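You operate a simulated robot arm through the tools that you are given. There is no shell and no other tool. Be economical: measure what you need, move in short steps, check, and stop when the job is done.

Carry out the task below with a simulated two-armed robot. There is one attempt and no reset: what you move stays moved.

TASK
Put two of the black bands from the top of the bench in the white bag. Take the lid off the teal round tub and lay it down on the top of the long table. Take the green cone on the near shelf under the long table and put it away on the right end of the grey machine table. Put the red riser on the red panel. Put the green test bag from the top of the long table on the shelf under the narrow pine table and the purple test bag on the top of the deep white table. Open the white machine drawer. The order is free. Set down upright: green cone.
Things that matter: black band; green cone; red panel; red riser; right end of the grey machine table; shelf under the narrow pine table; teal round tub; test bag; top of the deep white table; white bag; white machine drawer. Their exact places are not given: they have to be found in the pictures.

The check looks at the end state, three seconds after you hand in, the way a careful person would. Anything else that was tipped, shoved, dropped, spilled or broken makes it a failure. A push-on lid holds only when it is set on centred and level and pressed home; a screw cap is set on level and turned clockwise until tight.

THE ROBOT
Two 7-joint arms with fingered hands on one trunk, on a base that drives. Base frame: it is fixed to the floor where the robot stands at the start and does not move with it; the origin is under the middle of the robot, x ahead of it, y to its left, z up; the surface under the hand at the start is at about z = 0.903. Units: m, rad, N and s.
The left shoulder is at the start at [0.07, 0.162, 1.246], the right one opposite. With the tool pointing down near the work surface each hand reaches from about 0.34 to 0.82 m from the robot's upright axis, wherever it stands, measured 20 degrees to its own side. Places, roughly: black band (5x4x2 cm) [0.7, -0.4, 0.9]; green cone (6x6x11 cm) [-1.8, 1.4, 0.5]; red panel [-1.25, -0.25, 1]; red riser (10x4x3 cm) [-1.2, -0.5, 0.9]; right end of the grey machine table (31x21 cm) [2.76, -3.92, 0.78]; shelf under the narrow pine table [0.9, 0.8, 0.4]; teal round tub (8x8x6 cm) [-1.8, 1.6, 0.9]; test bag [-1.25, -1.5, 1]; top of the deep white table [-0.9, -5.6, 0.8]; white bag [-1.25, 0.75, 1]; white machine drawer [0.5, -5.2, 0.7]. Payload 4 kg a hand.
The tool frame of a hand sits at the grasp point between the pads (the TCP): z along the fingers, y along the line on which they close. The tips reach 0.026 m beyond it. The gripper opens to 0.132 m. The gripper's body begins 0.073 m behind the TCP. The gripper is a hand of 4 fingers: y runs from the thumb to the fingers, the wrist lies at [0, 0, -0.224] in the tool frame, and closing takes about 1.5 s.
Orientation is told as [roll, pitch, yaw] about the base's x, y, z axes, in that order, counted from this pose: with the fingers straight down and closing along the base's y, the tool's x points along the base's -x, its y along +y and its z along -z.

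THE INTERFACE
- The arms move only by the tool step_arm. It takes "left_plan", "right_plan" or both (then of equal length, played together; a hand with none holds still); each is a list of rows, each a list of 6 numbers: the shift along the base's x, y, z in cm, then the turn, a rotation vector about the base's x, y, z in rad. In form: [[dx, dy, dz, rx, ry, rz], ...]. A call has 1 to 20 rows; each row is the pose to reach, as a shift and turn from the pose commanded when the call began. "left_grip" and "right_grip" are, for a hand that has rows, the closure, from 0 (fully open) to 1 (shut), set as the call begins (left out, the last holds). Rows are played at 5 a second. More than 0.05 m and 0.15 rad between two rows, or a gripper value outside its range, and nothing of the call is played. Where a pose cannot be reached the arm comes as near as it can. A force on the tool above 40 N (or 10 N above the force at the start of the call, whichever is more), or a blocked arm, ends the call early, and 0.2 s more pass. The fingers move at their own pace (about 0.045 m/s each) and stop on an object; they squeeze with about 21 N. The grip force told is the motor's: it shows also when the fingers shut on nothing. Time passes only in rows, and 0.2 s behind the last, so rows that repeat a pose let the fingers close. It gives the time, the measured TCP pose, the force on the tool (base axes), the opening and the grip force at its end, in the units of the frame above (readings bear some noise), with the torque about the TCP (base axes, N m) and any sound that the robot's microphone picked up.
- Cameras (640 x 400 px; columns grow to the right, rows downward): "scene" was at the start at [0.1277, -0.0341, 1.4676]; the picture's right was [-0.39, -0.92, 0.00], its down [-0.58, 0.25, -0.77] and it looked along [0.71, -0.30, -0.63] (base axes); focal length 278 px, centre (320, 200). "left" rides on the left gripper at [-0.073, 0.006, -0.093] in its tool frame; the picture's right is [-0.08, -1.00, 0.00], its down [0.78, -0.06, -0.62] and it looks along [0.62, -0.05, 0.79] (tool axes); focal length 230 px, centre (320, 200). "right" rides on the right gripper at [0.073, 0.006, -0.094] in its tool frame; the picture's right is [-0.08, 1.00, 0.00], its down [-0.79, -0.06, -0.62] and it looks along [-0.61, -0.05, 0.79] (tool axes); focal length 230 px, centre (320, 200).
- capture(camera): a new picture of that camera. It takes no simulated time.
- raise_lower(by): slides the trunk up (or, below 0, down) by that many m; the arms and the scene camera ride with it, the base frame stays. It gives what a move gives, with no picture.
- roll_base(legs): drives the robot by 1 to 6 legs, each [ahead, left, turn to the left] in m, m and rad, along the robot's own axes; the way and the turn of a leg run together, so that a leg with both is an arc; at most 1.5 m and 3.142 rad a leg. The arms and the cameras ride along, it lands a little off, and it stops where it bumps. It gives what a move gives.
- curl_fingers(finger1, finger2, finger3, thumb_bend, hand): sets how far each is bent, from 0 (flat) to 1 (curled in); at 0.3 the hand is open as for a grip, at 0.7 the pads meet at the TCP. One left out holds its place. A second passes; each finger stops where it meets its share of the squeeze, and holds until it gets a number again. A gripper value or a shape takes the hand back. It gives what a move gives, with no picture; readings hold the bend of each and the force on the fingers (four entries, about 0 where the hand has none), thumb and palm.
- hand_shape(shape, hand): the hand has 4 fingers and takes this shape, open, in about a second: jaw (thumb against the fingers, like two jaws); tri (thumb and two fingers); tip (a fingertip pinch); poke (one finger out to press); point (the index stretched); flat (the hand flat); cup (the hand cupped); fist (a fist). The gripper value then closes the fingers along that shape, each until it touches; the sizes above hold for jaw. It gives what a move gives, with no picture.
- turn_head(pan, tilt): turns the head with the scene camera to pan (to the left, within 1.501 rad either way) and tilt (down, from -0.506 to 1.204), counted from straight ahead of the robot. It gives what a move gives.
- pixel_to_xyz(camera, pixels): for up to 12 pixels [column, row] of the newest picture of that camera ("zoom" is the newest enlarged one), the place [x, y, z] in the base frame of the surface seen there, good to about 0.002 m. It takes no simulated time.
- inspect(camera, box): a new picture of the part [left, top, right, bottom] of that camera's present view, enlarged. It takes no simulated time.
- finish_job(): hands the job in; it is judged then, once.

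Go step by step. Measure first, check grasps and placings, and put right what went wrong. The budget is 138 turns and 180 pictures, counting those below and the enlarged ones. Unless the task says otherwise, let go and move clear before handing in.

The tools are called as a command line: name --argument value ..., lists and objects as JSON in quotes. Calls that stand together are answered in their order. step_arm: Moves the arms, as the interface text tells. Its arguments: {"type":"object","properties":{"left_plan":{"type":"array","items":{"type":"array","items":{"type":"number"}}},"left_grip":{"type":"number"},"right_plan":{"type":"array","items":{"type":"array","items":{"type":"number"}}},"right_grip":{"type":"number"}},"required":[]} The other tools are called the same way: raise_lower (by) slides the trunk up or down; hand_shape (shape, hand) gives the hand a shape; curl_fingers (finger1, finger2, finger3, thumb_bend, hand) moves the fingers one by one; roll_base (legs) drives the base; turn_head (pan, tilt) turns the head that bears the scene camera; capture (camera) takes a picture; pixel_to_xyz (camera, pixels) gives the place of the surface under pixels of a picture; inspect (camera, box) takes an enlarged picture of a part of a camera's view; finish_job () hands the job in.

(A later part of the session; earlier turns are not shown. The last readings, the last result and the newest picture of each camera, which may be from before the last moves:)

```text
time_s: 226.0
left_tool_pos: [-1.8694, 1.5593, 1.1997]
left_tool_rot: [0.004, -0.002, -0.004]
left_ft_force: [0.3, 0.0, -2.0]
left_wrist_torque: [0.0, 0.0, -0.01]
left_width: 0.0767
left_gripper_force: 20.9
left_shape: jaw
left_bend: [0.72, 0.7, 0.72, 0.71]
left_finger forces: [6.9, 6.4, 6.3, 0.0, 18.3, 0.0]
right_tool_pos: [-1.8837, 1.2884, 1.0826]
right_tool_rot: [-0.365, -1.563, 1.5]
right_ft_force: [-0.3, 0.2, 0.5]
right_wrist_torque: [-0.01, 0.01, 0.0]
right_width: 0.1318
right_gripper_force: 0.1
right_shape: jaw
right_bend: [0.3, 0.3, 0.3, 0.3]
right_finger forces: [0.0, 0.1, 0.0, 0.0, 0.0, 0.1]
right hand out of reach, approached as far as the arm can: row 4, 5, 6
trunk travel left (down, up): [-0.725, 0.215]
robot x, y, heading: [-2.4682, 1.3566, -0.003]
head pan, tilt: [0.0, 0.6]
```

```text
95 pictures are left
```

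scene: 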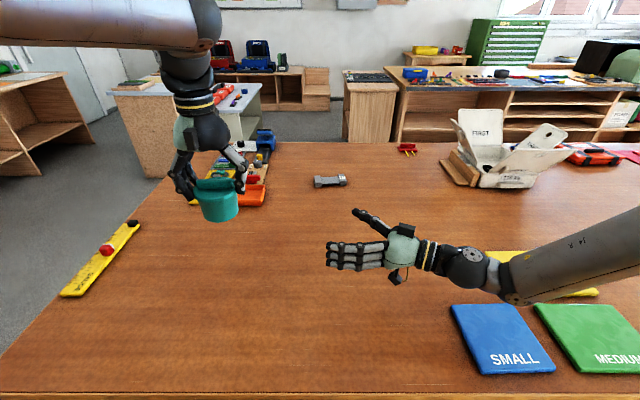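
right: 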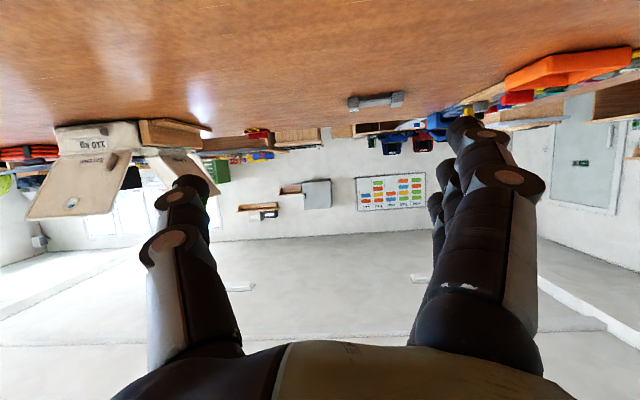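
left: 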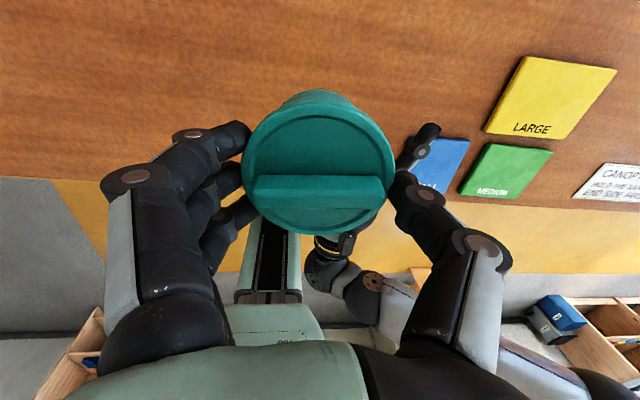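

The right hand is level and open at (−1.884, 1.288, 1.083), pointing along (0.42, 0.91). I'll slide the tub in from its open side, with the left TCP 6.6 cm higher than the right.

step_arm --left_plan '[[2.5, -3, -1.7, 0, 0, 0], [5, -6, -3.4, 0, 0, 0], [6.9, -8.9, -5.1, 0, 0, 0], [5.2, -12.5, -5.1, 0, 0, 0], [3.5, -16.1, -5.1, 0, 0, 0], [1.9, -19.7, -5.1, 0, 0, 0]]'

capture --camera "left"

capture --camera "scene"

```text
time_s: 227.4
left_tool_pos: [-1.8491, 1.3605, 1.1508]
left_tool_rot: [0.005, -0.001, -0.007]
left_ft_force: [0.1, -1.0, -1.9]
left_wrist_torque: [0.0, -0.03, 0.03]
left_width: 0.0765
left_gripper_force: 20.7
left_shape: jaw
left_bend: [0.72, 0.7, 0.72, 0.71]
left_finger forces: [6.9, 6.2, 6.5, 0.0, 18.2, 0.1]
right_tool_pos: [-1.8862, 1.2862, 1.0834]
right_tool_rot: [-0.504, -1.567, 1.64]
right_ft_force: [-0.6, 0.1, 0.2]
right_wrist_torque: [0.01, 0.02, -0.01]
right_width: 0.1322
right_gripper_force: 0.0
right_shape: jaw
right_bend: [0.3, 0.3, 0.3, 0.3]
right_finger forces: [0.0, 0.0, 0.0, 0.0, 0.0, 0.0]
trunk travel left (down, up): [-0.725, 0.215]
robot x, y, heading: [-2.4694, 1.3537, -0.001]
head pan, tilt: [0.0, 0.6]
```

```text
94 pictures are left
```

left: 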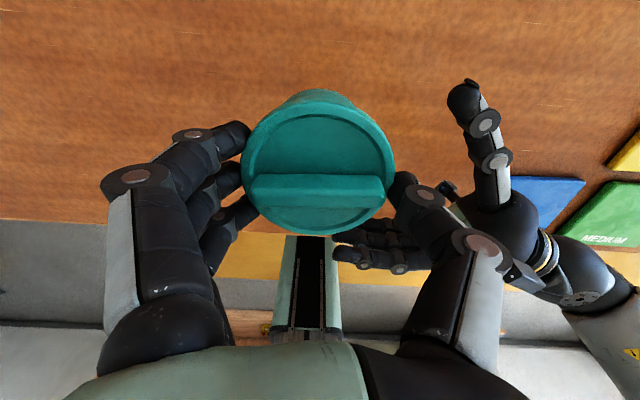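

```text
93 pictures are left
```

scene: 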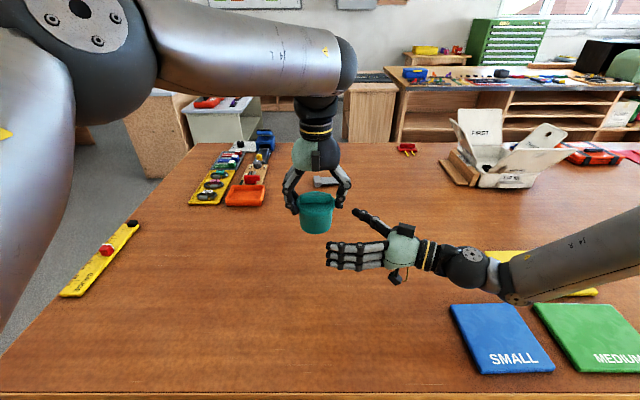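

The tub is entering between the right thumb (far) and fingers (near). I'll go the last 8 cm and check.

step_arm --left_plan '[[-1.2, -2.5, 0, 0, 0, 0], [-2.4, -5, 0, 0, 0, 0], [-3.6, -7.4, 0, 0, 0, 0]]'

capture --camera "right"

inspect --camera "scene" --box '[280, 140, 460, 300]'

```text
time_s: 228.2
left_tool_pos: [-1.8852, 1.288, 1.1496]
left_tool_rot: [0.006, -0.003, -0.006]
left_ft_force: [-0.2, -0.5, -1.1]
left_wrist_torque: [0.0, 0.01, 0.01]
left_width: 0.077
left_gripper_force: 21.0
left_shape: jaw
left_bend: [0.72, 0.7, 0.72, 0.71]
left_finger forces: [7.0, 6.2, 6.5, 0.0, 18.2, 0.0]
right_tool_pos: [-1.8855, 1.2877, 1.0834]
right_tool_rot: [-0.542, -1.564, 1.677]
right_ft_force: [-0.4, 0.2, -0.2]
right_wrist_torque: [-0.03, 0.02, -0.01]
right_width: 0.132
right_gripper_force: 0.2
right_shape: jaw
right_bend: [0.3, 0.3, 0.3, 0.3]
right_finger forces: [0.0, 0.0, 0.1, 0.0, 0.0, 0.1]
trunk travel left (down, up): [-0.725, 0.215]
robot x, y, heading: [-2.468, 1.3537, -0.002]
head pan, tilt: [0.0, 0.6]
```

```text
92 pictures are left
```

right: 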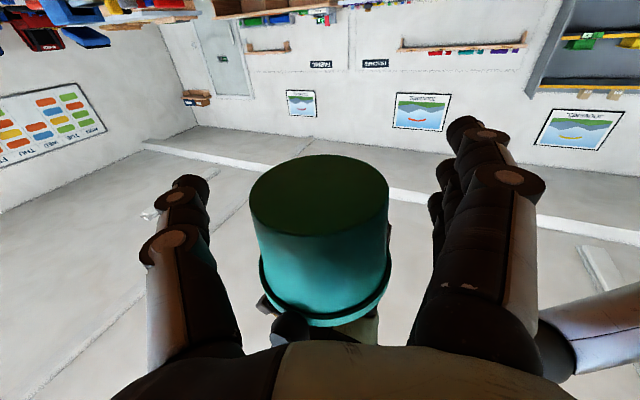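

```text
2.50 times, centred on (370, 220) of scene
```

zoom: 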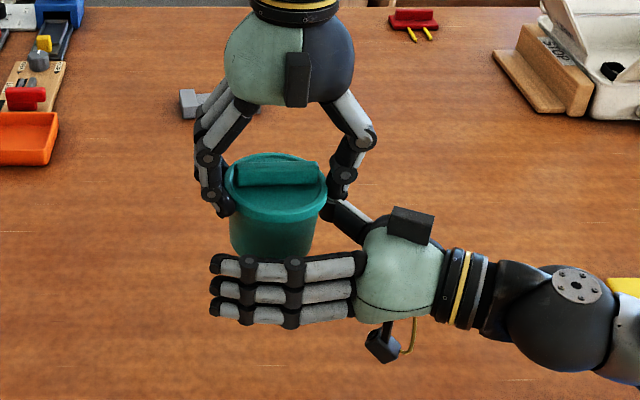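

The tub sits nicely between the right thumb and fingers. I'll raise the right hand 4 mm and close it on the body.

step_arm --right_plan '[[0, 0, 0.4, 0, 0, 0], [0, 0, 0.4, 0, 0, 0], [0, 0, 0.4, 0, 0, 0], [0, 0, 0.4, 0, 0, 0], [0, 0, 0.4, 0, 0, 0], [0, 0, 0.4, 0, 0, 0], [0, 0, 0.4, 0, 0, 0], [0, 0, 0.4, 0, 0, 0]]' --right_grip 1

inspect --camera "scene" --box '[280, 140, 460, 300]'

```text
time_s: 230.0
left_tool_pos: [-1.8852, 1.2883, 1.1495]
left_tool_rot: [0.005, -0.001, -0.006]
left_ft_force: [-1.8, 0.0, -0.8]
left_wrist_torque: [-0.04, 0.08, -0.03]
left_width: 0.0766
left_gripper_force: 21.1
left_shape: jaw
left_bend: [0.72, 0.7, 0.72, 0.71]
left_finger forces: [6.7, 6.1, 6.9, 0.0, 18.9, 0.0]
right_tool_pos: [-1.8841, 1.2881, 1.0867]
right_tool_rot: [-0.71, -1.564, 1.846]
right_ft_force: [1.3, 0.6, -1.9]
right_wrist_torque: [0.0, 0.05, 0.03]
right_width: 0.0484
right_gripper_force: 11.6
right_shape: jaw
right_bend: [0.64, 0.73, 0.73, 0.71]
right_finger forces: [0.0, 3.7, 3.7, 0.0, 9.8, 0.0]
trunk travel left (down, up): [-0.725, 0.215]
robot x, y, heading: [-2.4684, 1.3566, -0.002]
head pan, tilt: [0.0, 0.6]
```

```text
2.50 times, centred on (370, 220) of scene
```

zoom: 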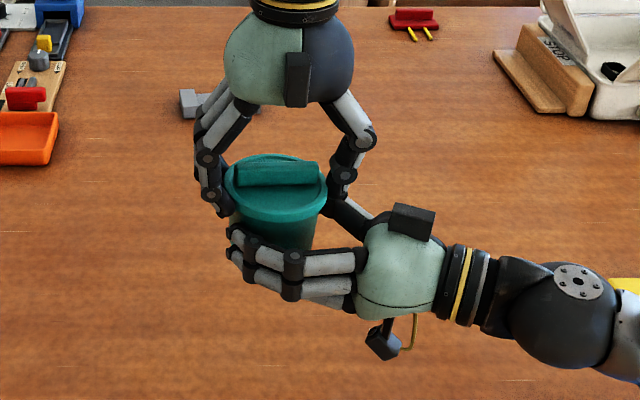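

The grip is still building and the lowest finger passes under the tub. I'll let it finish, then lift the lid.

step_arm --right_plan '[[0, 0, 0, 0, 0, 0], [0, 0, 0, 0, 0, 0], [0, 0, 0, 0, 0, 0], [0, 0, 0, 0, 0, 0], [0, 0, 0, 0, 0, 0]]'

step_arm --left_plan '[[0, 0, 0.5, 0, 0, 0], [0, 0, 1, 0, 0, 0], [0, 0, 1.5, 0, 0, 0], [0, 0, 2.2, 0, 0, 0], [0, 0, 3, 0, 0, 0]]'

inspect --camera "scene" --box '[280, 120, 460, 280]'

```text
time_s: 231.2
left_tool_pos: [-1.8854, 1.2881, 1.1502]
left_tool_rot: [0.005, -0.004, -0.006]
left_ft_force: [-2.4, 0.0, 1.5]
left_wrist_torque: [0.0, 0.07, 0.02]
left_width: 0.0766
left_gripper_force: 21.2
left_shape: jaw
left_bend: [0.72, 0.7, 0.72, 0.71]
left_finger forces: [7.1, 6.1, 7.5, 0.1, 19.3, 0.0]
right_tool_pos: [-1.8845, 1.2873, 1.0865]
right_tool_rot: [-0.601, -1.566, 1.74]
right_ft_force: [2.3, -0.3, -1.7]
right_wrist_torque: [0.02, 0.1, 0.03]
right_width: 0.0465
right_gripper_force: 21.0
right_shape: jaw
right_bend: [0.67, 0.73, 0.73, 0.72]
right_finger forces: [0.1, 7.2, 7.7, 0.0, 19.1, 0.1]
trunk travel left (down, up): [-0.725, 0.215]
robot x, y, heading: [-2.4676, 1.3534, 0.005]
head pan, tilt: [0.0, 0.6]
heard: snap
```

```text
time_s: 232.4
left_tool_pos: [-1.8868, 1.2869, 1.1803]
left_tool_rot: [0.007, -0.003, -0.008]
left_ft_force: [0.3, -0.1, 0.2]
left_wrist_torque: [-0.02, 0.01, 0.02]
left_width: 0.0767
left_gripper_force: 20.9
left_shape: jaw
left_bend: [0.72, 0.7, 0.72, 0.71]
left_finger forces: [7.8, 6.2, 6.6, 0.1, 19.0, 0.0]
right_tool_pos: [-1.884, 1.2871, 1.0886]
right_tool_rot: [-0.763, -1.565, 1.899]
right_ft_force: [-0.3, 0.6, -0.5]
right_wrist_torque: [-0.03, 0.02, 0.0]
right_width: 0.0464
right_gripper_force: 20.7
right_shape: jaw
right_bend: [0.67, 0.73, 0.73, 0.72]
right_finger forces: [0.0, 8.3, 8.3, 0.0, 17.8, 0.0]
trunk travel left (down, up): [-0.725, 0.215]
robot x, y, heading: [-2.4698, 1.3561, -0.0]
head pan, tilt: [0.0, 0.6]
```

```text
2.50 times, centred on (370, 200) of scene
```

zoom: 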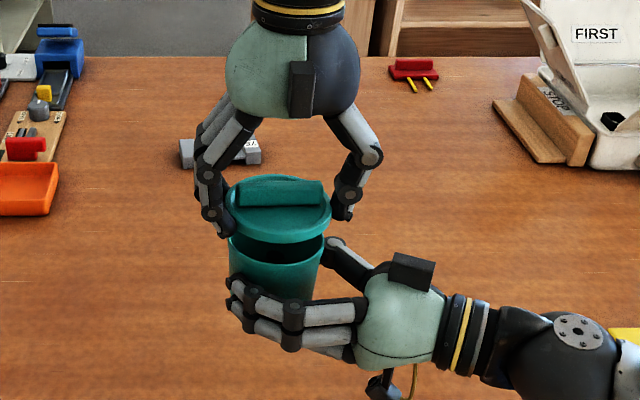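

The lid came off with a snap. I'll carry it to the clear spot at about (−1.88, 1.62) and lower it to the table.

step_arm --left_plan '[[0, 0, 1.5, 0, 0, 0], [0, 2, 2, 0, 0, 0], [0, 6, 2, 0, 0, 0], [0, 10, 2, 0, 0, 0], [0, 14.5, 1, 0, 0, 0], [0, 19, -1, 0, 0, 0], [0, 23, -4, 0, 0, 0], [0, 27, -7, 0, 0, 0], [0, 30, -10, 0, 0, 0], [0, 33, -13, 0, 0, 0], [0, 33, -17, 0, 0, 0], [0, 33, -20.5, 0, 0, 0]]'

capture --camera "left"

```text
time_s: 235.0
left_tool_pos: [-1.8841, 1.6156, 0.9731]
left_tool_rot: [0.004, -0.005, -0.005]
left_ft_force: [-0.3, 0.0, -0.2]
left_wrist_torque: [0.02, 0.0, 0.02]
left_width: 0.0765
left_gripper_force: 20.7
left_shape: jaw
left_bend: [0.72, 0.7, 0.72, 0.71]
left_finger forces: [7.8, 6.2, 6.5, 0.0, 18.6, 0.0]
right_tool_pos: [-1.8847, 1.2887, 1.0865]
right_tool_rot: [-0.527, -1.566, 1.665]
right_ft_force: [0.5, -0.7, -0.6]
right_wrist_torque: [0.0, 0.03, 0.02]
right_width: 0.0466
right_gripper_force: 21.3
right_shape: jaw
right_bend: [0.67, 0.73, 0.73, 0.72]
right_finger forces: [0.0, 8.4, 8.2, 0.0, 17.8, 0.0]
trunk travel left (down, up): [-0.725, 0.215]
robot x, y, heading: [-2.4699, 1.3562, 0.004]
head pan, tilt: [0.0, 0.6]
```

```text
88 pictures are left
```

left: 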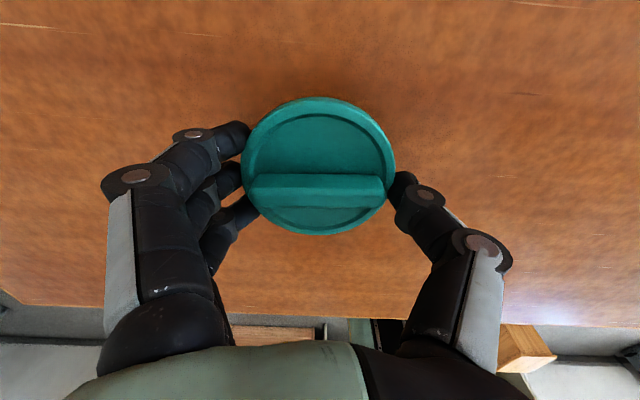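

The area below is clear, with the lid about 2.5 cm over the table. I'll lower to contact, release and rise.

step_arm --left_plan '[[0, 0, -1, 0, 0, 0], [0, 0, -1.8, 0, 0, 0], [0, 0, -2.4, 0, 0, 0]]'

step_arm --left_plan '[[0, 0, 0, 0, 0, 0], [0, 0, 0, 0, 0, 0], [0, 0, 0, 0, 0, 0], [0, 0, 0, 0, 0, 0], [0, 0, 0, 0, 0, 0], [0, 0, 4, 0, 0, 0], [0, 0, 8, 0, 0, 0], [0, 0, 12, 0, 0, 0], [0, 0, 16, 0, 0, 0], [0, 0, 20, 0, 0, 0], [0, 0, 24, 0, 0, 0]]' --left_grip 0.1

capture --camera "scene"

```text
time_s: 235.8
left_tool_pos: [-1.8852, 1.6178, 0.9505]
left_tool_rot: [0.002, -0.003, -0.007]
left_ft_force: [-0.1, -0.5, -0.5]
left_wrist_torque: [0.01, 0.01, -0.01]
left_width: 0.0766
left_gripper_force: 20.7
left_shape: jaw
left_bend: [0.72, 0.7, 0.72, 0.71]
left_finger forces: [7.7, 6.2, 6.5, 0.1, 18.6, 0.0]
right_tool_pos: [-1.8849, 1.2862, 1.087]
right_tool_rot: [-0.749, -1.564, 1.886]
right_ft_force: [0.0, -0.3, 0.0]
right_wrist_torque: [-0.02, 0.0, -0.03]
right_width: 0.0467
right_gripper_force: 21.3
right_shape: jaw
right_bend: [0.67, 0.73, 0.73, 0.72]
right_finger forces: [0.0, 8.4, 8.3, 0.0, 17.7, 0.0]
trunk travel left (down, up): [-0.725, 0.215]
robot x, y, heading: [-2.4699, 1.3562, 0.0]
head pan, tilt: [0.0, 0.6]
```

```text
time_s: 238.2
left_tool_pos: [-1.8865, 1.6156, 1.1912]
left_tool_rot: [0.005, -0.004, -0.004]
left_ft_force: [0.1, 0.9, 0.0]
left_wrist_torque: [0.02, 0.0, 0.01]
left_width: 0.1188
left_gripper_force: 0.0
left_shape: jaw
left_bend: [0.48, 0.48, 0.48, 0.44]
left_finger forces: [0.1, 0.0, 0.0, 0.0, 0.0, 0.0]
right_tool_pos: [-1.8859, 1.2863, 1.0878]
right_tool_rot: [-1.052, -1.566, 2.188]
right_ft_force: [-0.7, -0.7, -0.1]
right_wrist_torque: [0.0, 0.0, -0.03]
right_width: 0.0467
right_gripper_force: 20.8
right_shape: jaw
right_bend: [0.67, 0.73, 0.73, 0.72]
right_finger forces: [0.0, 8.3, 8.1, 0.0, 17.7, 0.0]
trunk travel left (down, up): [-0.725, 0.215]
robot x, y, heading: [-2.4678, 1.3555, 0.003]
head pan, tilt: [0.0, 0.6]
```

```text
87 pictures are left
```

scene: 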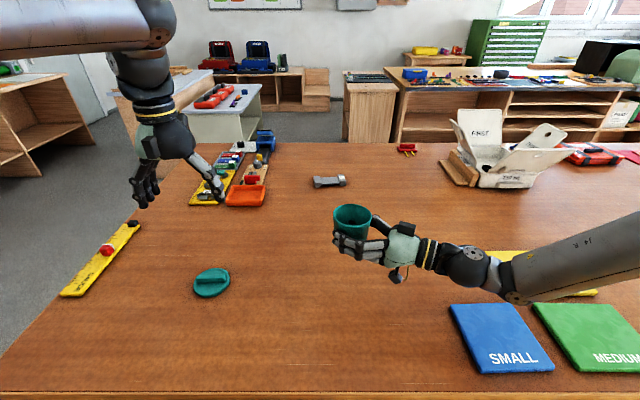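

The lid rests on the table at (211, 282). Now I'll measure the open tub's rim to take it over with the left hand from above.

inspect --camera "scene" --box '[310, 180, 430, 280]'

pixel_to_xyz --camera "zoom" --pixels '[[210, 110], [118, 125], [318, 125], [215, 195], [220, 215], [125, 150], [310, 150]]'

```text
4.00 times, centred on (370, 230) of scene
```

zoom: 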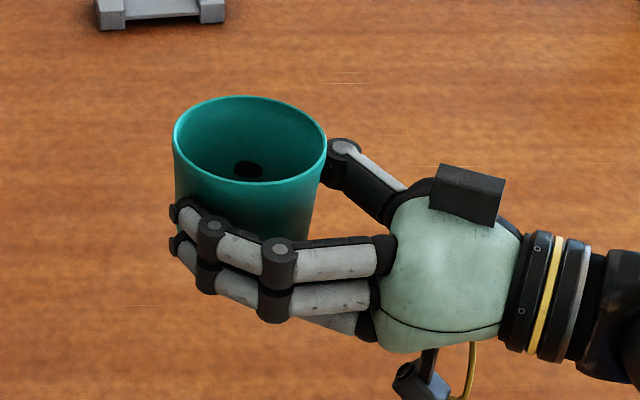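

```text
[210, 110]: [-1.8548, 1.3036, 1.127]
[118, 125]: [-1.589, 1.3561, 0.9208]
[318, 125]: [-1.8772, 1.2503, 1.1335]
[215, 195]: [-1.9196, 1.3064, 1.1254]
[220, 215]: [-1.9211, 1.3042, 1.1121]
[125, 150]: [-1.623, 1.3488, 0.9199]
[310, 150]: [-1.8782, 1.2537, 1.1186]
```

pixel_to_xyz --camera "zoom" --pixels '[[250, 99], [250, 184], [176, 138], [323, 150], [190, 110], [305, 120], [200, 170], [300, 178], [247, 170], [265, 210]]'

```text
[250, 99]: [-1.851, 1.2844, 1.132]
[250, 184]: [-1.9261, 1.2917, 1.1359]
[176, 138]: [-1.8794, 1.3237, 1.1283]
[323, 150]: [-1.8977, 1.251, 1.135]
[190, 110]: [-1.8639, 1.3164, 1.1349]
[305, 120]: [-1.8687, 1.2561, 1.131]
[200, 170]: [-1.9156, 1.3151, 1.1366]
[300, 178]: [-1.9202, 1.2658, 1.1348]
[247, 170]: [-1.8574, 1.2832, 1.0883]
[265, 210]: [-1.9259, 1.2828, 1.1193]
```

The rim is level, centred at (−1.888, 1.288, 1.134), 7.5 cm across. I'll bring the left hand over at 9.5 cm opening and lower the tips 1.8 cm past the rim.

step_arm --left_plan '[[0, -4, 0.5, 0, 0, 0], [0, -8, 0.5, 0, 0, 0], [0, -12, 0.5, 0, 0, 0], [0, -16, 0.5, 0, 0, 0], [0, -20, 0.5, 0, 0, 0], [0, -24, 0.5, 0, 0, 0], [0, -28, 0.5, 0, 0, 0], [-0.1, -32.6, 0.5, 0, 0, 0], [-0.1, -32.6, -1, 0, 0, 0]]' --left_grip 0.28

capture --camera "left"

inspect --camera "scene" --box '[280, 130, 460, 290]'

```text
time_s: 240.2
left_tool_pos: [-1.8852, 1.2933, 1.1781]
left_tool_rot: [0.003, -0.002, -0.004]
left_ft_force: [0.2, 0.7, 0.2]
left_wrist_torque: [-0.03, 0.01, 0.02]
left_width: 0.0953
left_gripper_force: 0.1
left_shape: jaw
left_bend: [0.66, 0.66, 0.66, 0.62]
left_finger forces: [0.0, 0.0, 0.0, 0.0, 0.0, 0.1]
right_tool_pos: [-1.8853, 1.2905, 1.0871]
right_tool_rot: [-0.576, -1.566, 1.711]
right_ft_force: [0.3, 0.4, -0.6]
right_wrist_torque: [0.01, 0.02, 0.01]
right_width: 0.0465
right_gripper_force: 21.0
right_shape: jaw
right_bend: [0.67, 0.73, 0.73, 0.72]
right_finger forces: [0.1, 8.4, 8.2, 0.0, 17.7, 0.0]
trunk travel left (down, up): [-0.725, 0.215]
robot x, y, heading: [-2.4694, 1.3541, -0.004]
head pan, tilt: [0.0, 0.6]
```

```text
85 pictures are left
```

left: 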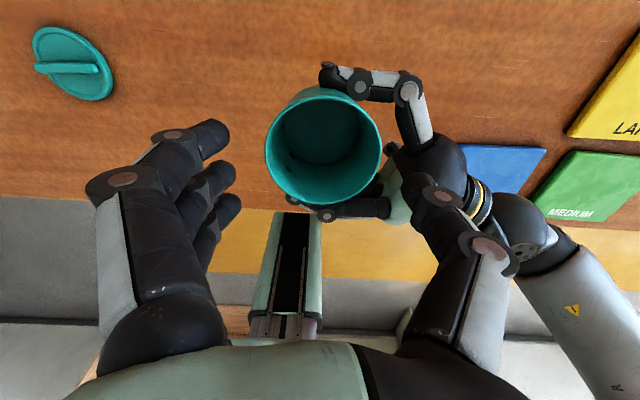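

```text
2.50 times, centred on (370, 210) of scene
```

zoom: 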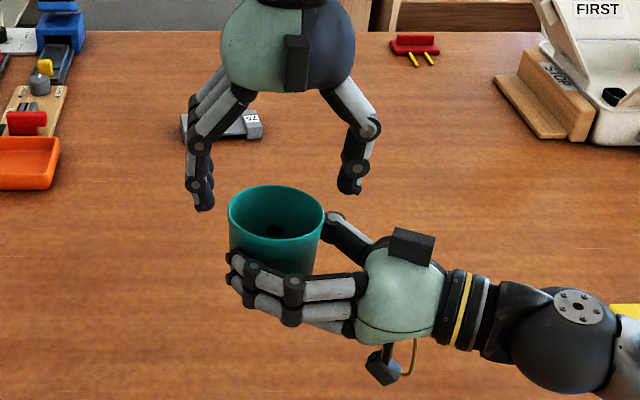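

Well aligned. I'll lower 3.6 cm and close the left hand on the tub's wall.

step_arm --left_plan '[[0, -0.3, -1.2, 0, 0, 0], [0, -0.5, -2.4, 0, 0, 0], [0, -0.5, -3.6, 0, 0, 0]]'

step_arm --left_plan '[[0, 0, 0, 0, 0, 0], [0, 0, 0, 0, 0, 0], [0, 0, 0, 0, 0, 0], [0, 0, 0, 0, 0, 0], [0, 0, 0, 0, 0, 0], [0, 0, 0, 0, 0, 0], [0, 0, 0, 0, 0, 0]]' --left_grip 1

inspect --camera "scene" --box '[280, 130, 460, 290]'

```text
time_s: 241.0
left_tool_pos: [-1.8872, 1.2858, 1.144]
left_tool_rot: [0.005, -0.003, -0.005]
left_ft_force: [0.2, 0.0, -0.4]
left_wrist_torque: [0.0, 0.02, 0.02]
left_width: 0.0956
left_gripper_force: 0.0
left_shape: jaw
left_bend: [0.66, 0.66, 0.66, 0.62]
left_finger forces: [0.0, 0.1, 0.0, 0.1, 0.1, 0.0]
right_tool_pos: [-1.885, 1.2875, 1.0863]
right_tool_rot: [-0.708, -1.567, 1.847]
right_ft_force: [-0.9, 1.4, 0.2]
right_wrist_torque: [0.0, -0.03, 0.0]
right_width: 0.0464
right_gripper_force: 21.6
right_shape: jaw
right_bend: [0.67, 0.73, 0.73, 0.72]
right_finger forces: [0.0, 8.4, 8.3, 0.1, 17.6, 0.0]
trunk travel left (down, up): [-0.725, 0.215]
robot x, y, heading: [-2.4696, 1.3556, -0.001]
head pan, tilt: [0.0, 0.6]
```

```text
time_s: 242.6
left_tool_pos: [-1.886, 1.2859, 1.1444]
left_tool_rot: [0.007, -0.001, -0.005]
left_ft_force: [0.7, 0.8, -0.5]
left_wrist_torque: [0.03, -0.01, -0.05]
left_width: 0.0661
left_gripper_force: 20.9
left_shape: jaw
left_bend: [0.73, 0.71, 0.73, 0.7]
left_finger forces: [6.6, 6.7, 6.3, 0.0, 18.6, 0.1]
right_tool_pos: [-1.8858, 1.288, 1.0865]
right_tool_rot: [-0.787, -1.566, 1.923]
right_ft_force: [0.3, -1.2, 1.1]
right_wrist_torque: [0.04, 0.0, 0.01]
right_width: 0.0465
right_gripper_force: 21.0
right_shape: jaw
right_bend: [0.67, 0.73, 0.73, 0.72]
right_finger forces: [0.0, 8.0, 7.6, 0.0, 17.7, 0.0]
trunk travel left (down, up): [-0.725, 0.215]
robot x, y, heading: [-2.469, 1.3555, 0.0]
head pan, tilt: [0.0, 0.6]
```

```text
2.50 times, centred on (370, 210) of scene
```

zoom: 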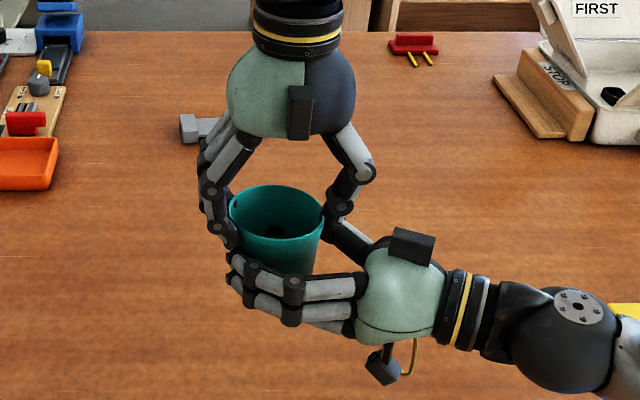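

The left hand holds the tub (6.6/6.7/6.3 against 18.6 N). I'll open the right hand fully and withdraw it backward along its pointing direction.

step_arm --right_plan '[[0, 0, 0, 0, 0, 0], [0, 0, 0, 0, 0, 0], [0, 0, 0, 0, 0, 0], [0, 0, 0, 0, 0, 0], [0, 0, 0, 0, 0, 0], [0, 0, 0, 0, 0, 0], [0, 0, 0, 0, 0, 0], [-1.2, -2.7, -0.2, 0, 0, 0], [-2.4, -5.4, -0.2, 0, 0, 0], [-3.6, -8.1, -0.2, 0, 0, 0], [-4.8, -10.8, -0.2, 0, 0, 0], [-6, -13.5, -0.2, 0, 0, 0], [-6, -17, -0.2, 0, 0, 0], [-6, -20, -0.2, 0, 0, 0]]' --right_grip 0

capture --camera "scene"

```text
time_s: 245.6
left_tool_pos: [-1.8875, 1.2846, 1.1449]
left_tool_rot: [0.005, -0.004, -0.005]
left_ft_force: [0.6, -0.6, -0.1]
left_wrist_torque: [-0.03, 0.01, 0.02]
left_width: 0.0659
left_gripper_force: 20.7
left_shape: jaw
left_bend: [0.73, 0.71, 0.73, 0.7]
left_finger forces: [6.8, 6.8, 6.6, 0.1, 19.7, 0.1]
right_tool_pos: [-1.9456, 1.0881, 1.0845]
right_tool_rot: [-0.708, -1.567, 1.844]
right_ft_force: [-0.1, -0.3, 0.1]
right_wrist_torque: [0.0, -0.01, 0.04]
right_width: 0.1317
right_gripper_force: 0.1
right_shape: jaw
right_bend: [0.3, 0.3, 0.3, 0.3]
right_finger forces: [0.0, 0.0, 0.0, 0.0, 0.0, 0.0]
trunk travel left (down, up): [-0.725, 0.215]
robot x, y, heading: [-2.4654, 1.3541, 0.006]
head pan, tilt: [0.0, 0.6]
```

```text
82 pictures are left
```

scene: 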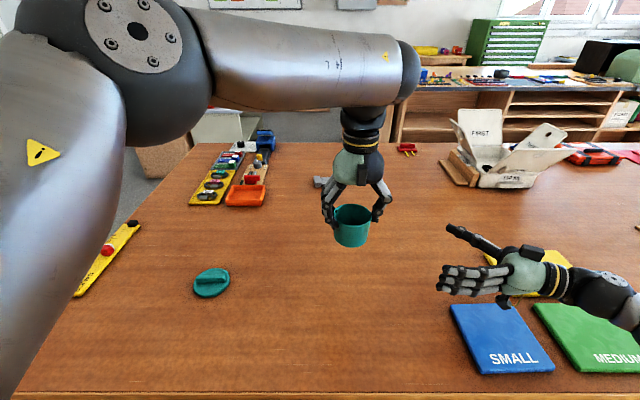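

The right hand is clear and the left holds the open tub. I'll return it to its original spot (−1.765, 1.554), bottom at table height.

step_arm --left_plan '[[1, 3.5, 0, 0, 0, 0], [2, 7, 0, 0, 0, 0], [3.5, 10.5, 0, 0, 0, 0], [5, 14, -1, 0, 0, 0], [6.5, 17.5, -2.5, 0, 0, 0], [8.5, 20.5, -4.5, 0, 0, 0], [10.5, 23.5, -7, 0, 0, 0], [12.2, 26.8, -9, 0, 0, 0], [12.2, 26.8, -12, 0, 0, 0], [12.2, 26.8, -14.2, 0, 0, 0]]'

step_arm --left_plan '[[0, 0, -0.6, 0, 0, 0], [0, 0, -1.1, 0, 0, 0], [0, 0, -1.5, 0, 0, 0]]'

inspect --camera "scene" --box '[190, 130, 350, 250]'

```text
time_s: 247.8
left_tool_pos: [-1.7645, 1.5551, 1.0021]
left_tool_rot: [0.004, -0.002, -0.005]
left_ft_force: [-0.3, 0.4, -1.6]
left_wrist_torque: [0.01, 0.01, -0.04]
left_width: 0.0656
left_gripper_force: 20.5
left_shape: jaw
left_bend: [0.73, 0.71, 0.73, 0.7]
left_finger forces: [7.0, 6.6, 6.7, 0.0, 19.5, 0.0]
right_tool_pos: [-1.9433, 1.0898, 1.0847]
right_tool_rot: [-0.629, -1.565, 1.768]
right_ft_force: [0.4, -0.1, -0.4]
right_wrist_torque: [0.0, -0.05, 0.0]
right_width: 0.132
right_gripper_force: 0.1
right_shape: jaw
right_bend: [0.3, 0.3, 0.3, 0.3]
right_finger forces: [0.1, 0.0, 0.0, 0.0, 0.0, 0.1]
trunk travel left (down, up): [-0.725, 0.215]
robot x, y, heading: [-2.4738, 1.3547, -0.003]
head pan, tilt: [0.0, 0.6]
```

```text
time_s: 248.6
left_tool_pos: [-1.7665, 1.5541, 0.9887]
left_tool_rot: [0.005, -0.004, -0.006]
left_ft_force: [-0.3, 1.4, 4.3]
left_wrist_torque: [-0.05, -0.07, 0.01]
left_width: 0.0656
left_gripper_force: 21.1
left_shape: jaw
left_bend: [0.73, 0.71, 0.73, 0.7]
left_finger forces: [7.3, 6.9, 6.8, 0.1, 19.5, 0.0]
right_tool_pos: [-1.9454, 1.0891, 1.0855]
right_tool_rot: [-0.929, -1.567, 2.066]
right_ft_force: [-0.1, -0.7, 1.8]
right_wrist_torque: [0.0, 0.01, -0.01]
right_width: 0.1319
right_gripper_force: 0.2
right_shape: jaw
right_bend: [0.3, 0.3, 0.3, 0.3]
right_finger forces: [0.0, 0.1, 0.1, 0.1, 0.1, 0.1]
trunk travel left (down, up): [-0.725, 0.215]
robot x, y, heading: [-2.4717, 1.3537, -0.002]
head pan, tilt: [0.0, 0.6]
```

```text
3.33 times, centred on (270, 190) of scene
```

zoom: 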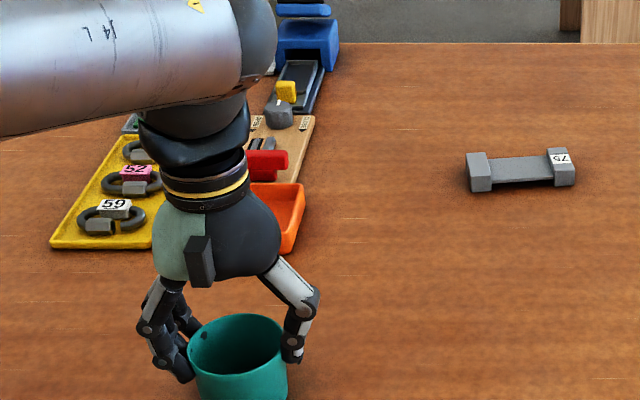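

The tub touches down (4 N). I'll release, lift straight up, retract, and bring the right hand back toward its usual pose.

step_arm --left_plan '[[0, 0, 0, 0, 0, 0], [0, 0, 0, 0, 0, 0], [0, 0, 0, 0, 0, 0], [0, 0, 0, 0, 0, 0], [0, 0, 4, 0, 0, 0], [0, 0, 8, 0, 0, 0], [0, 0, 12, 0, 0, 0], [-3, 0, 15, 0, 0, 0], [-7, 0, 17, 0, 0, 0], [-11, 0, 18, 0, 0, 0], [-15, 0, 19, 0, 0, 0], [-19, 0, 20, 0, 0, 0], [-23, 0, 20, 0, 0, 0], [-27, 0, 20, 0, 0, 0]]' --left_grip 0.2 --right_plan '[[0, 0, 1, 0, 0, 0], [0, 0, 2, 0, 0, 0], [0, -1, 3, 0, 0, -0.13], [0, -2, 4, 0, 0, -0.26], [0, -3, 5, 0, 0, -0.39], [0, -4, 6, 0, 0, -0.52], [0, -4, 7, 0, 0, -0.65], [0, -4, 8, 0, 0, -0.78], [0, -4, 8, 0, 0, -0.91], [0, -4, 8, 0, 0, -1.04], [0, -4, 8, 0, 0, -1.15], [0, -4, 8, 0, 0, -1.15], [0, -4, 8, 0, 0, -1.15], [0, -4, 8, 0, 0, -1.15]]'

capture --camera "scene"

```text
time_s: 251.6
left_tool_pos: [-2.0379, 1.5582, 1.19]
left_tool_rot: [0.0, -0.006, -0.006]
left_ft_force: [0.4, 0.0, -0.2]
left_wrist_torque: [0.0, -0.02, -0.02]
left_width: 0.1052
left_gripper_force: 0.1
left_shape: jaw
left_bend: [0.59, 0.59, 0.59, 0.55]
left_finger forces: [0.1, 0.0, 0.0, 0.1, 0.0, 0.1]
left hand out of reach, approached as far as the arm can: row 7
right_tool_pos: [-1.9278, 1.0447, 1.1593]
right_tool_rot: [-1.158, -1.563, 1.143]
right_ft_force: [-0.9, -0.4, 0.6]
right_wrist_torque: [0.0, 0.0, -0.05]
right_width: 0.1324
right_gripper_force: 0.1
right_shape: jaw
right_bend: [0.3, 0.3, 0.3, 0.3]
right_finger forces: [0.0, 0.0, 0.1, 0.0, 0.1, 0.0]
right hand out of reach, approached as far as the arm can: row 10, 11, 12, 13, 14
trunk travel left (down, up): [-0.725, 0.215]
robot x, y, heading: [-2.4672, 1.3577, 0.0]
head pan, tilt: [0.0, 0.6]
```

```text
80 pictures are left
```

scene: 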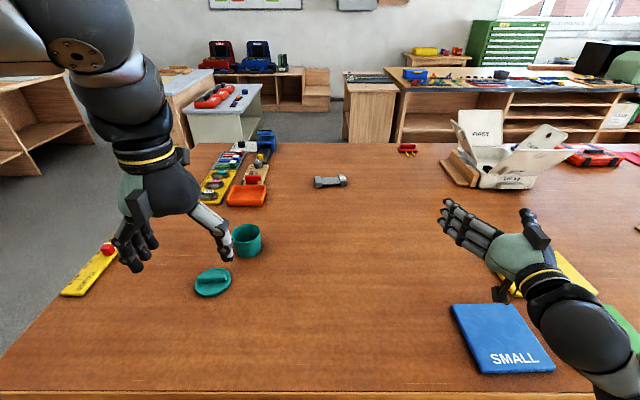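

The tub stands open and the lid lies flat. The right hand already points forward horizontally, which suits the cone, so I'll back off, tuck the left arm outward, and lower the trunk.

roll_base --legs '[[-0.28, 0.3, 0]]'

step_arm --left_plan '[[-3, 3, 0, 0, 0, 0], [-6, 6, 0, 0, 0, 0], [-9, 9, 0, 0, 0, 0], [-12, 12, 0, 0, 0, 0], [-15, 15, 0, 0, 0, 0], [-18, 18, 0, 0, 0, 0], [-21, 21, 0, 0, 0, 0], [-24, 24, 0, 0, 0, 0], [-27, 25, 0, 0, 0, 0]]'

raise_lower --by -0.4

raise_lower --by -0.2

turn_head --pan -0.2 --tilt 0.4

capture --camera "scene"

```text
time_s: 254.2
left_tool_pos: [-2.3162, 1.8528, 1.1882]
left_tool_rot: [0.006, -0.001, -0.011]
left_ft_force: [0.4, -0.7, 0.1]
left_wrist_torque: [0.0, 0.01, 0.0]
left_width: 0.1053
left_gripper_force: 0.0
left_shape: jaw
left_bend: [0.59, 0.59, 0.59, 0.55]
left_finger forces: [0.0, 0.0, 0.0, 0.0, 0.0, 0.0]
right_tool_pos: [-2.209, 1.3386, 1.1589]
right_tool_rot: [-0.638, -1.565, 0.622]
right_ft_force: [-0.1, 0.6, 0.3]
right_wrist_torque: [-0.03, 0.0, 0.0]
right_width: 0.1322
right_gripper_force: 0.1
right_shape: jaw
right_bend: [0.3, 0.3, 0.3, 0.3]
right_finger forces: [0.1, 0.0, 0.0, 0.0, 0.0, 0.0]
trunk travel left (down, up): [-0.725, 0.215]
robot x, y, heading: [-2.7502, 1.6577, -0.004]
head pan, tilt: [0.0, 0.6]
```

```text
time_s: 256.2
left_tool_pos: [-2.44, 1.9539, 1.1408]
left_tool_rot: [0.003, -0.001, -0.011]
left_ft_force: [-0.4, 0.1, 0.2]
left_wrist_torque: [0.0, -0.02, -0.03]
left_width: 0.1052
left_gripper_force: 0.1
left_shape: jaw
left_bend: [0.59, 0.59, 0.59, 0.55]
left_finger forces: [0.1, 0.1, 0.0, 0.0, 0.0, 0.0]
left hand out of reach, approached as far as the arm can: row 4, 5, 6, 7, 8, 9
right_tool_pos: [-2.209, 1.3382, 1.1584]
right_tool_rot: [-0.776, -1.567, 0.759]
right_ft_force: [0.1, -0.6, -0.1]
right_wrist_torque: [-0.02, 0.02, 0.02]
right_width: 0.1321
right_gripper_force: 0.2
right_shape: jaw
right_bend: [0.3, 0.3, 0.3, 0.3]
right_finger forces: [0.0, 0.1, 0.0, 0.0, 0.1, 0.1]
trunk travel left (down, up): [-0.725, 0.215]
robot x, y, heading: [-2.749, 1.6554, -0.005]
head pan, tilt: [0.0, 0.6]
```

```text
time_s: 260.0
left_tool_pos: [-2.4397, 1.955, 0.741]
left_tool_rot: [0.003, -0.001, -0.011]
left_ft_force: [-0.4, -0.4, 0.5]
left_wrist_torque: [-0.04, -0.01, 0.0]
left_width: 0.1053
left_gripper_force: 0.2
left_shape: jaw
left_bend: [0.59, 0.59, 0.59, 0.55]
left_finger forces: [0.0, 0.0, 0.0, 0.0, 0.0, 0.0]
right_tool_pos: [-2.2079, 1.3394, 0.7583]
right_tool_rot: [-0.791, -1.565, 0.775]
right_ft_force: [-0.2, 0.3, -0.2]
right_wrist_torque: [0.01, -0.02, 0.01]
right_width: 0.1319
right_gripper_force: 0.1
right_shape: jaw
right_bend: [0.3, 0.3, 0.3, 0.3]
right_finger forces: [0.1, 0.1, 0.1, 0.0, 0.0, 0.1]
trunk travel left (down, up): [-0.325, 0.615]
robot x, y, heading: [-2.7531, 1.6541, -0.002]
head pan, tilt: [0.0, 0.6]
```

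```text
time_s: 262.2
left_tool_pos: [-2.4396, 1.9543, 0.5402]
left_tool_rot: [0.003, -0.003, -0.011]
left_ft_force: [-0.2, -0.5, -0.8]
left_wrist_torque: [0.01, 0.01, 0.03]
left_width: 0.1053
left_gripper_force: 0.0
left_shape: jaw
left_bend: [0.59, 0.59, 0.59, 0.55]
left_finger forces: [0.1, 0.0, 0.0, 0.0, 0.0, 0.0]
right_tool_pos: [-2.209, 1.3396, 0.5576]
right_tool_rot: [-0.798, -1.566, 0.782]
right_ft_force: [0.5, 0.3, -0.7]
right_wrist_torque: [0.01, 0.02, -0.02]
right_width: 0.1321
right_gripper_force: 0.0
right_shape: jaw
right_bend: [0.3, 0.3, 0.3, 0.3]
right_finger forces: [0.1, 0.0, 0.1, 0.0, 0.0, 0.0]
trunk travel left (down, up): [-0.125, 0.815]
robot x, y, heading: [-2.7504, 1.6541, -0.004]
head pan, tilt: [0.0, 0.6]
```

```text
time_s: 262.9
left_tool_pos: [-2.4398, 1.9541, 0.5397]
left_tool_rot: [0.002, -0.002, -0.011]
left_ft_force: [-0.5, -0.4, -0.1]
left_wrist_torque: [-0.03, -0.01, 0.02]
left_width: 0.1053
left_gripper_force: 0.0
left_shape: jaw
left_bend: [0.59, 0.59, 0.59, 0.55]
left_finger forces: [0.1, 0.0, 0.0, 0.0, 0.0, 0.0]
right_tool_pos: [-2.2079, 1.3386, 0.5576]
right_tool_rot: [-0.772, -1.565, 0.754]
right_ft_force: [-0.2, 0.2, -0.6]
right_wrist_torque: [0.03, -0.02, -0.01]
right_width: 0.1321
right_gripper_force: 0.1
right_shape: jaw
right_bend: [0.3, 0.3, 0.3, 0.3]
right_finger forces: [0.0, 0.0, 0.0, 0.0, 0.1, 0.0]
trunk travel left (down, up): [-0.125, 0.815]
robot x, y, heading: [-2.7514, 1.6525, -0.004]
head pan, tilt: [-0.201, 0.4]
```

```text
79 pictures are left
```

scene: 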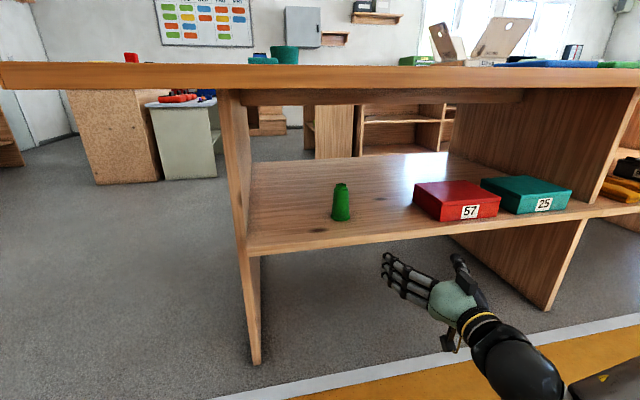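

The cone at (341, 202) stands free on the shelf, with the red box 57 to its right. I'll measure.

pixel_to_xyz --camera "scene" --pixels '[[341, 186], [341, 205], [341, 219], [332, 210], [350, 210], [415, 205], [400, 232], [330, 245], [247, 240], [440, 70], [300, 105], [384, 262]]'

```text
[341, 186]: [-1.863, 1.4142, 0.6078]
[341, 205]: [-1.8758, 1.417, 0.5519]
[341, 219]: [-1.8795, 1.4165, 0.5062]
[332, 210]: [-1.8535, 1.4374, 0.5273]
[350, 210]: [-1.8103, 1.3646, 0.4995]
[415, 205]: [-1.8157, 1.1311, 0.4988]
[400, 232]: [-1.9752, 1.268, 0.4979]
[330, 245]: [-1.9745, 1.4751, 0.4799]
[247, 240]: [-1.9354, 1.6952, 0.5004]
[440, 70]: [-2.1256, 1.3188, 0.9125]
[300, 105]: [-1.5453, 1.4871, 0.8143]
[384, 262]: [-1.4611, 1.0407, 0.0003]
```

The cone's axis is at about (−1.850, 1.417), z 0.50–0.61. I'll pitch the hand 0.5 rad downward so its palm camera clears the shelf, drive 0.2 m ahead, and check the alignment.

step_arm --right_plan '[[0, 0, 0.5, 0, 0.13, 0], [0, 0, 1, 0, 0.26, 0], [0, 0, 1, 0, 0.39, 0], [0, 0, 1, 0, 0.5, 0], [0, 0, 1, 0, 0.5, 0]]'

roll_base --legs '[[0.2, 0.075, 0.004]]'

capture --camera "right"

capture --camera "scene"

```text
time_s: 264.1
left_tool_pos: [-2.4408, 1.9544, 0.5399]
left_tool_rot: [0.004, -0.003, -0.011]
left_ft_force: [-0.5, -0.2, -0.3]
left_wrist_torque: [0.02, 0.0, 0.03]
left_width: 0.1054
left_gripper_force: 0.1
left_shape: jaw
left_bend: [0.59, 0.59, 0.59, 0.55]
left_finger forces: [0.1, 0.1, 0.0, 0.0, 0.0, 0.0]
right_tool_pos: [-2.2093, 1.3397, 0.5677]
right_tool_rot: [-0.025, -1.066, 0.007]
right_ft_force: [-0.2, -0.6, 0.4]
right_wrist_torque: [0.0, -0.01, 0.01]
right_width: 0.132
right_gripper_force: 0.2
right_shape: jaw
right_bend: [0.3, 0.3, 0.3, 0.3]
right_finger forces: [0.0, 0.1, 0.1, 0.1, 0.1, 0.1]
right hand out of reach, approached as far as the arm can: row 1, 2, 3
trunk travel left (down, up): [-0.125, 0.815]
robot x, y, heading: [-2.7523, 1.6549, -0.005]
head pan, tilt: [-0.201, 0.4]
```

```text
time_s: 265.8
left_tool_pos: [-2.2392, 2.0307, 0.5404]
left_tool_rot: [0.003, -0.001, -0.005]
left_ft_force: [0.6, 0.5, 0.0]
left_wrist_torque: [-0.02, 0.01, -0.01]
left_width: 0.1054
left_gripper_force: 0.0
left_shape: jaw
left_bend: [0.59, 0.59, 0.59, 0.55]
left_finger forces: [0.1, 0.1, 0.0, 0.1, 0.0, 0.0]
right_tool_pos: [-2.0064, 1.4174, 0.5694]
right_tool_rot: [-0.024, -1.067, 0.014]
right_ft_force: [-0.3, 1.5, -0.1]
right_wrist_torque: [0.02, 0.02, -0.04]
right_width: 0.1319
right_gripper_force: 0.1
right_shape: jaw
right_bend: [0.3, 0.3, 0.3, 0.3]
right_finger forces: [0.1, 0.0, 0.1, 0.0, 0.0, 0.0]
trunk travel left (down, up): [-0.125, 0.815]
robot x, y, heading: [-2.55, 1.7292, -0.001]
head pan, tilt: [-0.201, 0.4]
```

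```text
78 pictures are left
```

right: 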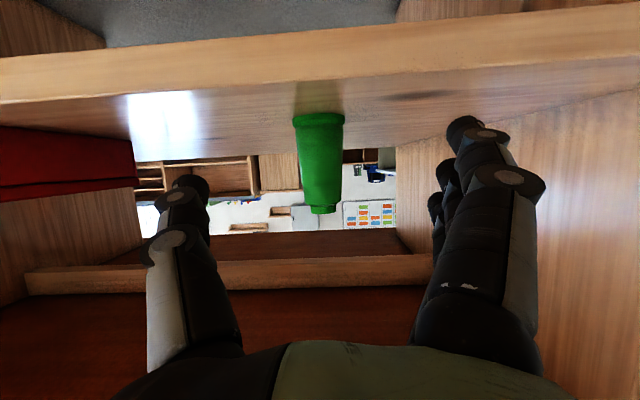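

```text
77 pictures are left
```

scene: 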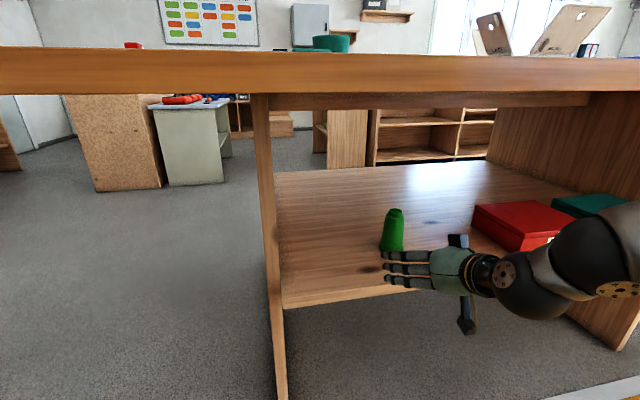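

The cone is centred at column 320. I'll advance 15.6 cm so it sits between the pads.

step_arm --right_plan '[[4, 0, 0, 0, 0, 0], [8, 0, 0, 0, 0, 0], [12, 0, -0.3, 0, 0, 0], [15.6, 0, -0.5, 0, 0, 0], [15.6, 0, -0.5, 0, 0, 0]]'

capture --camera "right"

capture --camera "scene"

```text
time_s: 267.0
left_tool_pos: [-2.2414, 2.0307, 0.5406]
left_tool_rot: [0.003, -0.001, -0.007]
left_ft_force: [0.6, 0.1, -0.7]
left_wrist_torque: [0.01, 0.0, 0.0]
left_width: 0.1052
left_gripper_force: 0.1
left_shape: jaw
left_bend: [0.59, 0.59, 0.59, 0.55]
left_finger forces: [0.0, 0.0, 0.0, 0.0, 0.1, 0.0]
right_tool_pos: [-1.8508, 1.416, 0.565]
right_tool_rot: [-0.024, -1.067, 0.015]
right_ft_force: [0.1, -0.6, -0.4]
right_wrist_torque: [0.01, -0.03, -0.01]
right_width: 0.1321
right_gripper_force: 0.1
right_shape: jaw
right_bend: [0.3, 0.3, 0.3, 0.3]
right_finger forces: [0.0, 0.1, 0.0, 0.0, 0.1, 0.1]
trunk travel left (down, up): [-0.125, 0.815]
robot x, y, heading: [-2.5482, 1.7267, 0.006]
head pan, tilt: [-0.201, 0.4]
```

```text
76 pictures are left
```

right: 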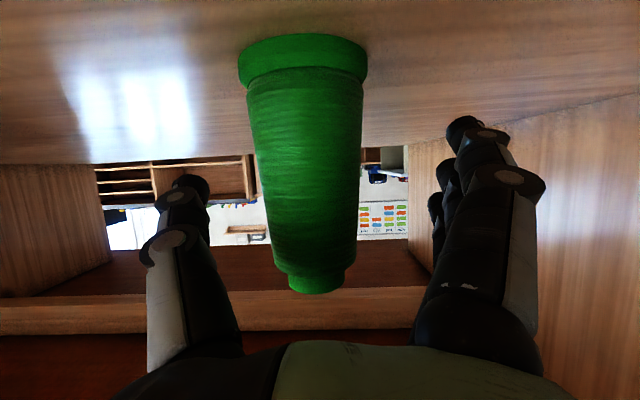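

```text
75 pictures are left
```

scene: 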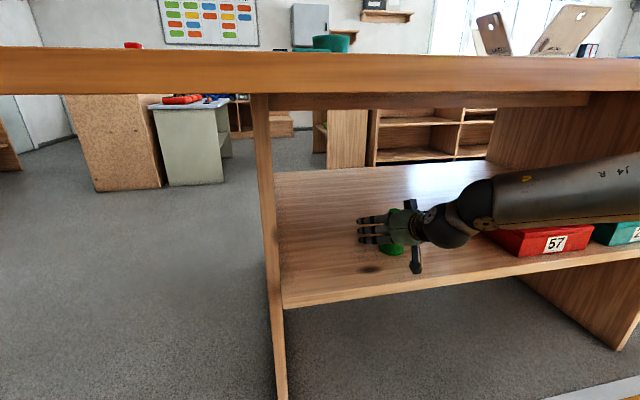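

The cone is between the pads. I'll close the right hand.

step_arm --right_plan '[[0, -0.2, 0, 0, 0, 0], [0, -0.3, 0, 0, 0, 0], [0, -0.3, 0, 0, 0, 0], [0, -0.3, 0, 0, 0, 0], [0, -0.3, 0, 0, 0, 0], [0, -0.3, 0, 0, 0, 0], [0, -0.3, 0, 0, 0, 0], [0, -0.3, 0, 0, 0, 0], [0, -0.3, 0, 0, 0, 0], [0, -0.3, 0, 0, 0, 0]]' --right_grip 1

capture --camera "right"

```text
time_s: 269.2
left_tool_pos: [-2.2399, 2.0313, 0.5402]
left_tool_rot: [0.002, -0.001, -0.004]
left_ft_force: [0.5, 0.4, -0.2]
left_wrist_torque: [0.02, -0.02, 0.03]
left_width: 0.1051
left_gripper_force: 0.0
left_shape: jaw
left_bend: [0.59, 0.59, 0.59, 0.55]
left_finger forces: [0.1, 0.0, 0.0, 0.0, 0.2, 0.0]
right_tool_pos: [-1.8501, 1.4129, 0.5647]
right_tool_rot: [-0.024, -1.068, 0.014]
right_ft_force: [2.3, 0.3, 2.6]
right_wrist_torque: [-0.01, 0.04, 0.04]
right_width: 0.0344
right_gripper_force: 21.1
right_shape: jaw
right_bend: [0.74, 0.74, 0.71, 0.71]
right_finger forces: [6.4, 5.5, 5.2, 0.1, 16.9, 0.0]
trunk travel left (down, up): [-0.125, 0.815]
robot x, y, heading: [-2.5482, 1.7279, 0.002]
head pan, tilt: [-0.201, 0.4]
```

```text
74 pictures are left
```

right: 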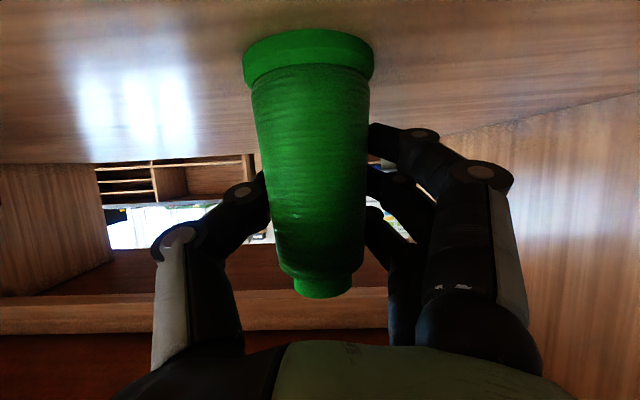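

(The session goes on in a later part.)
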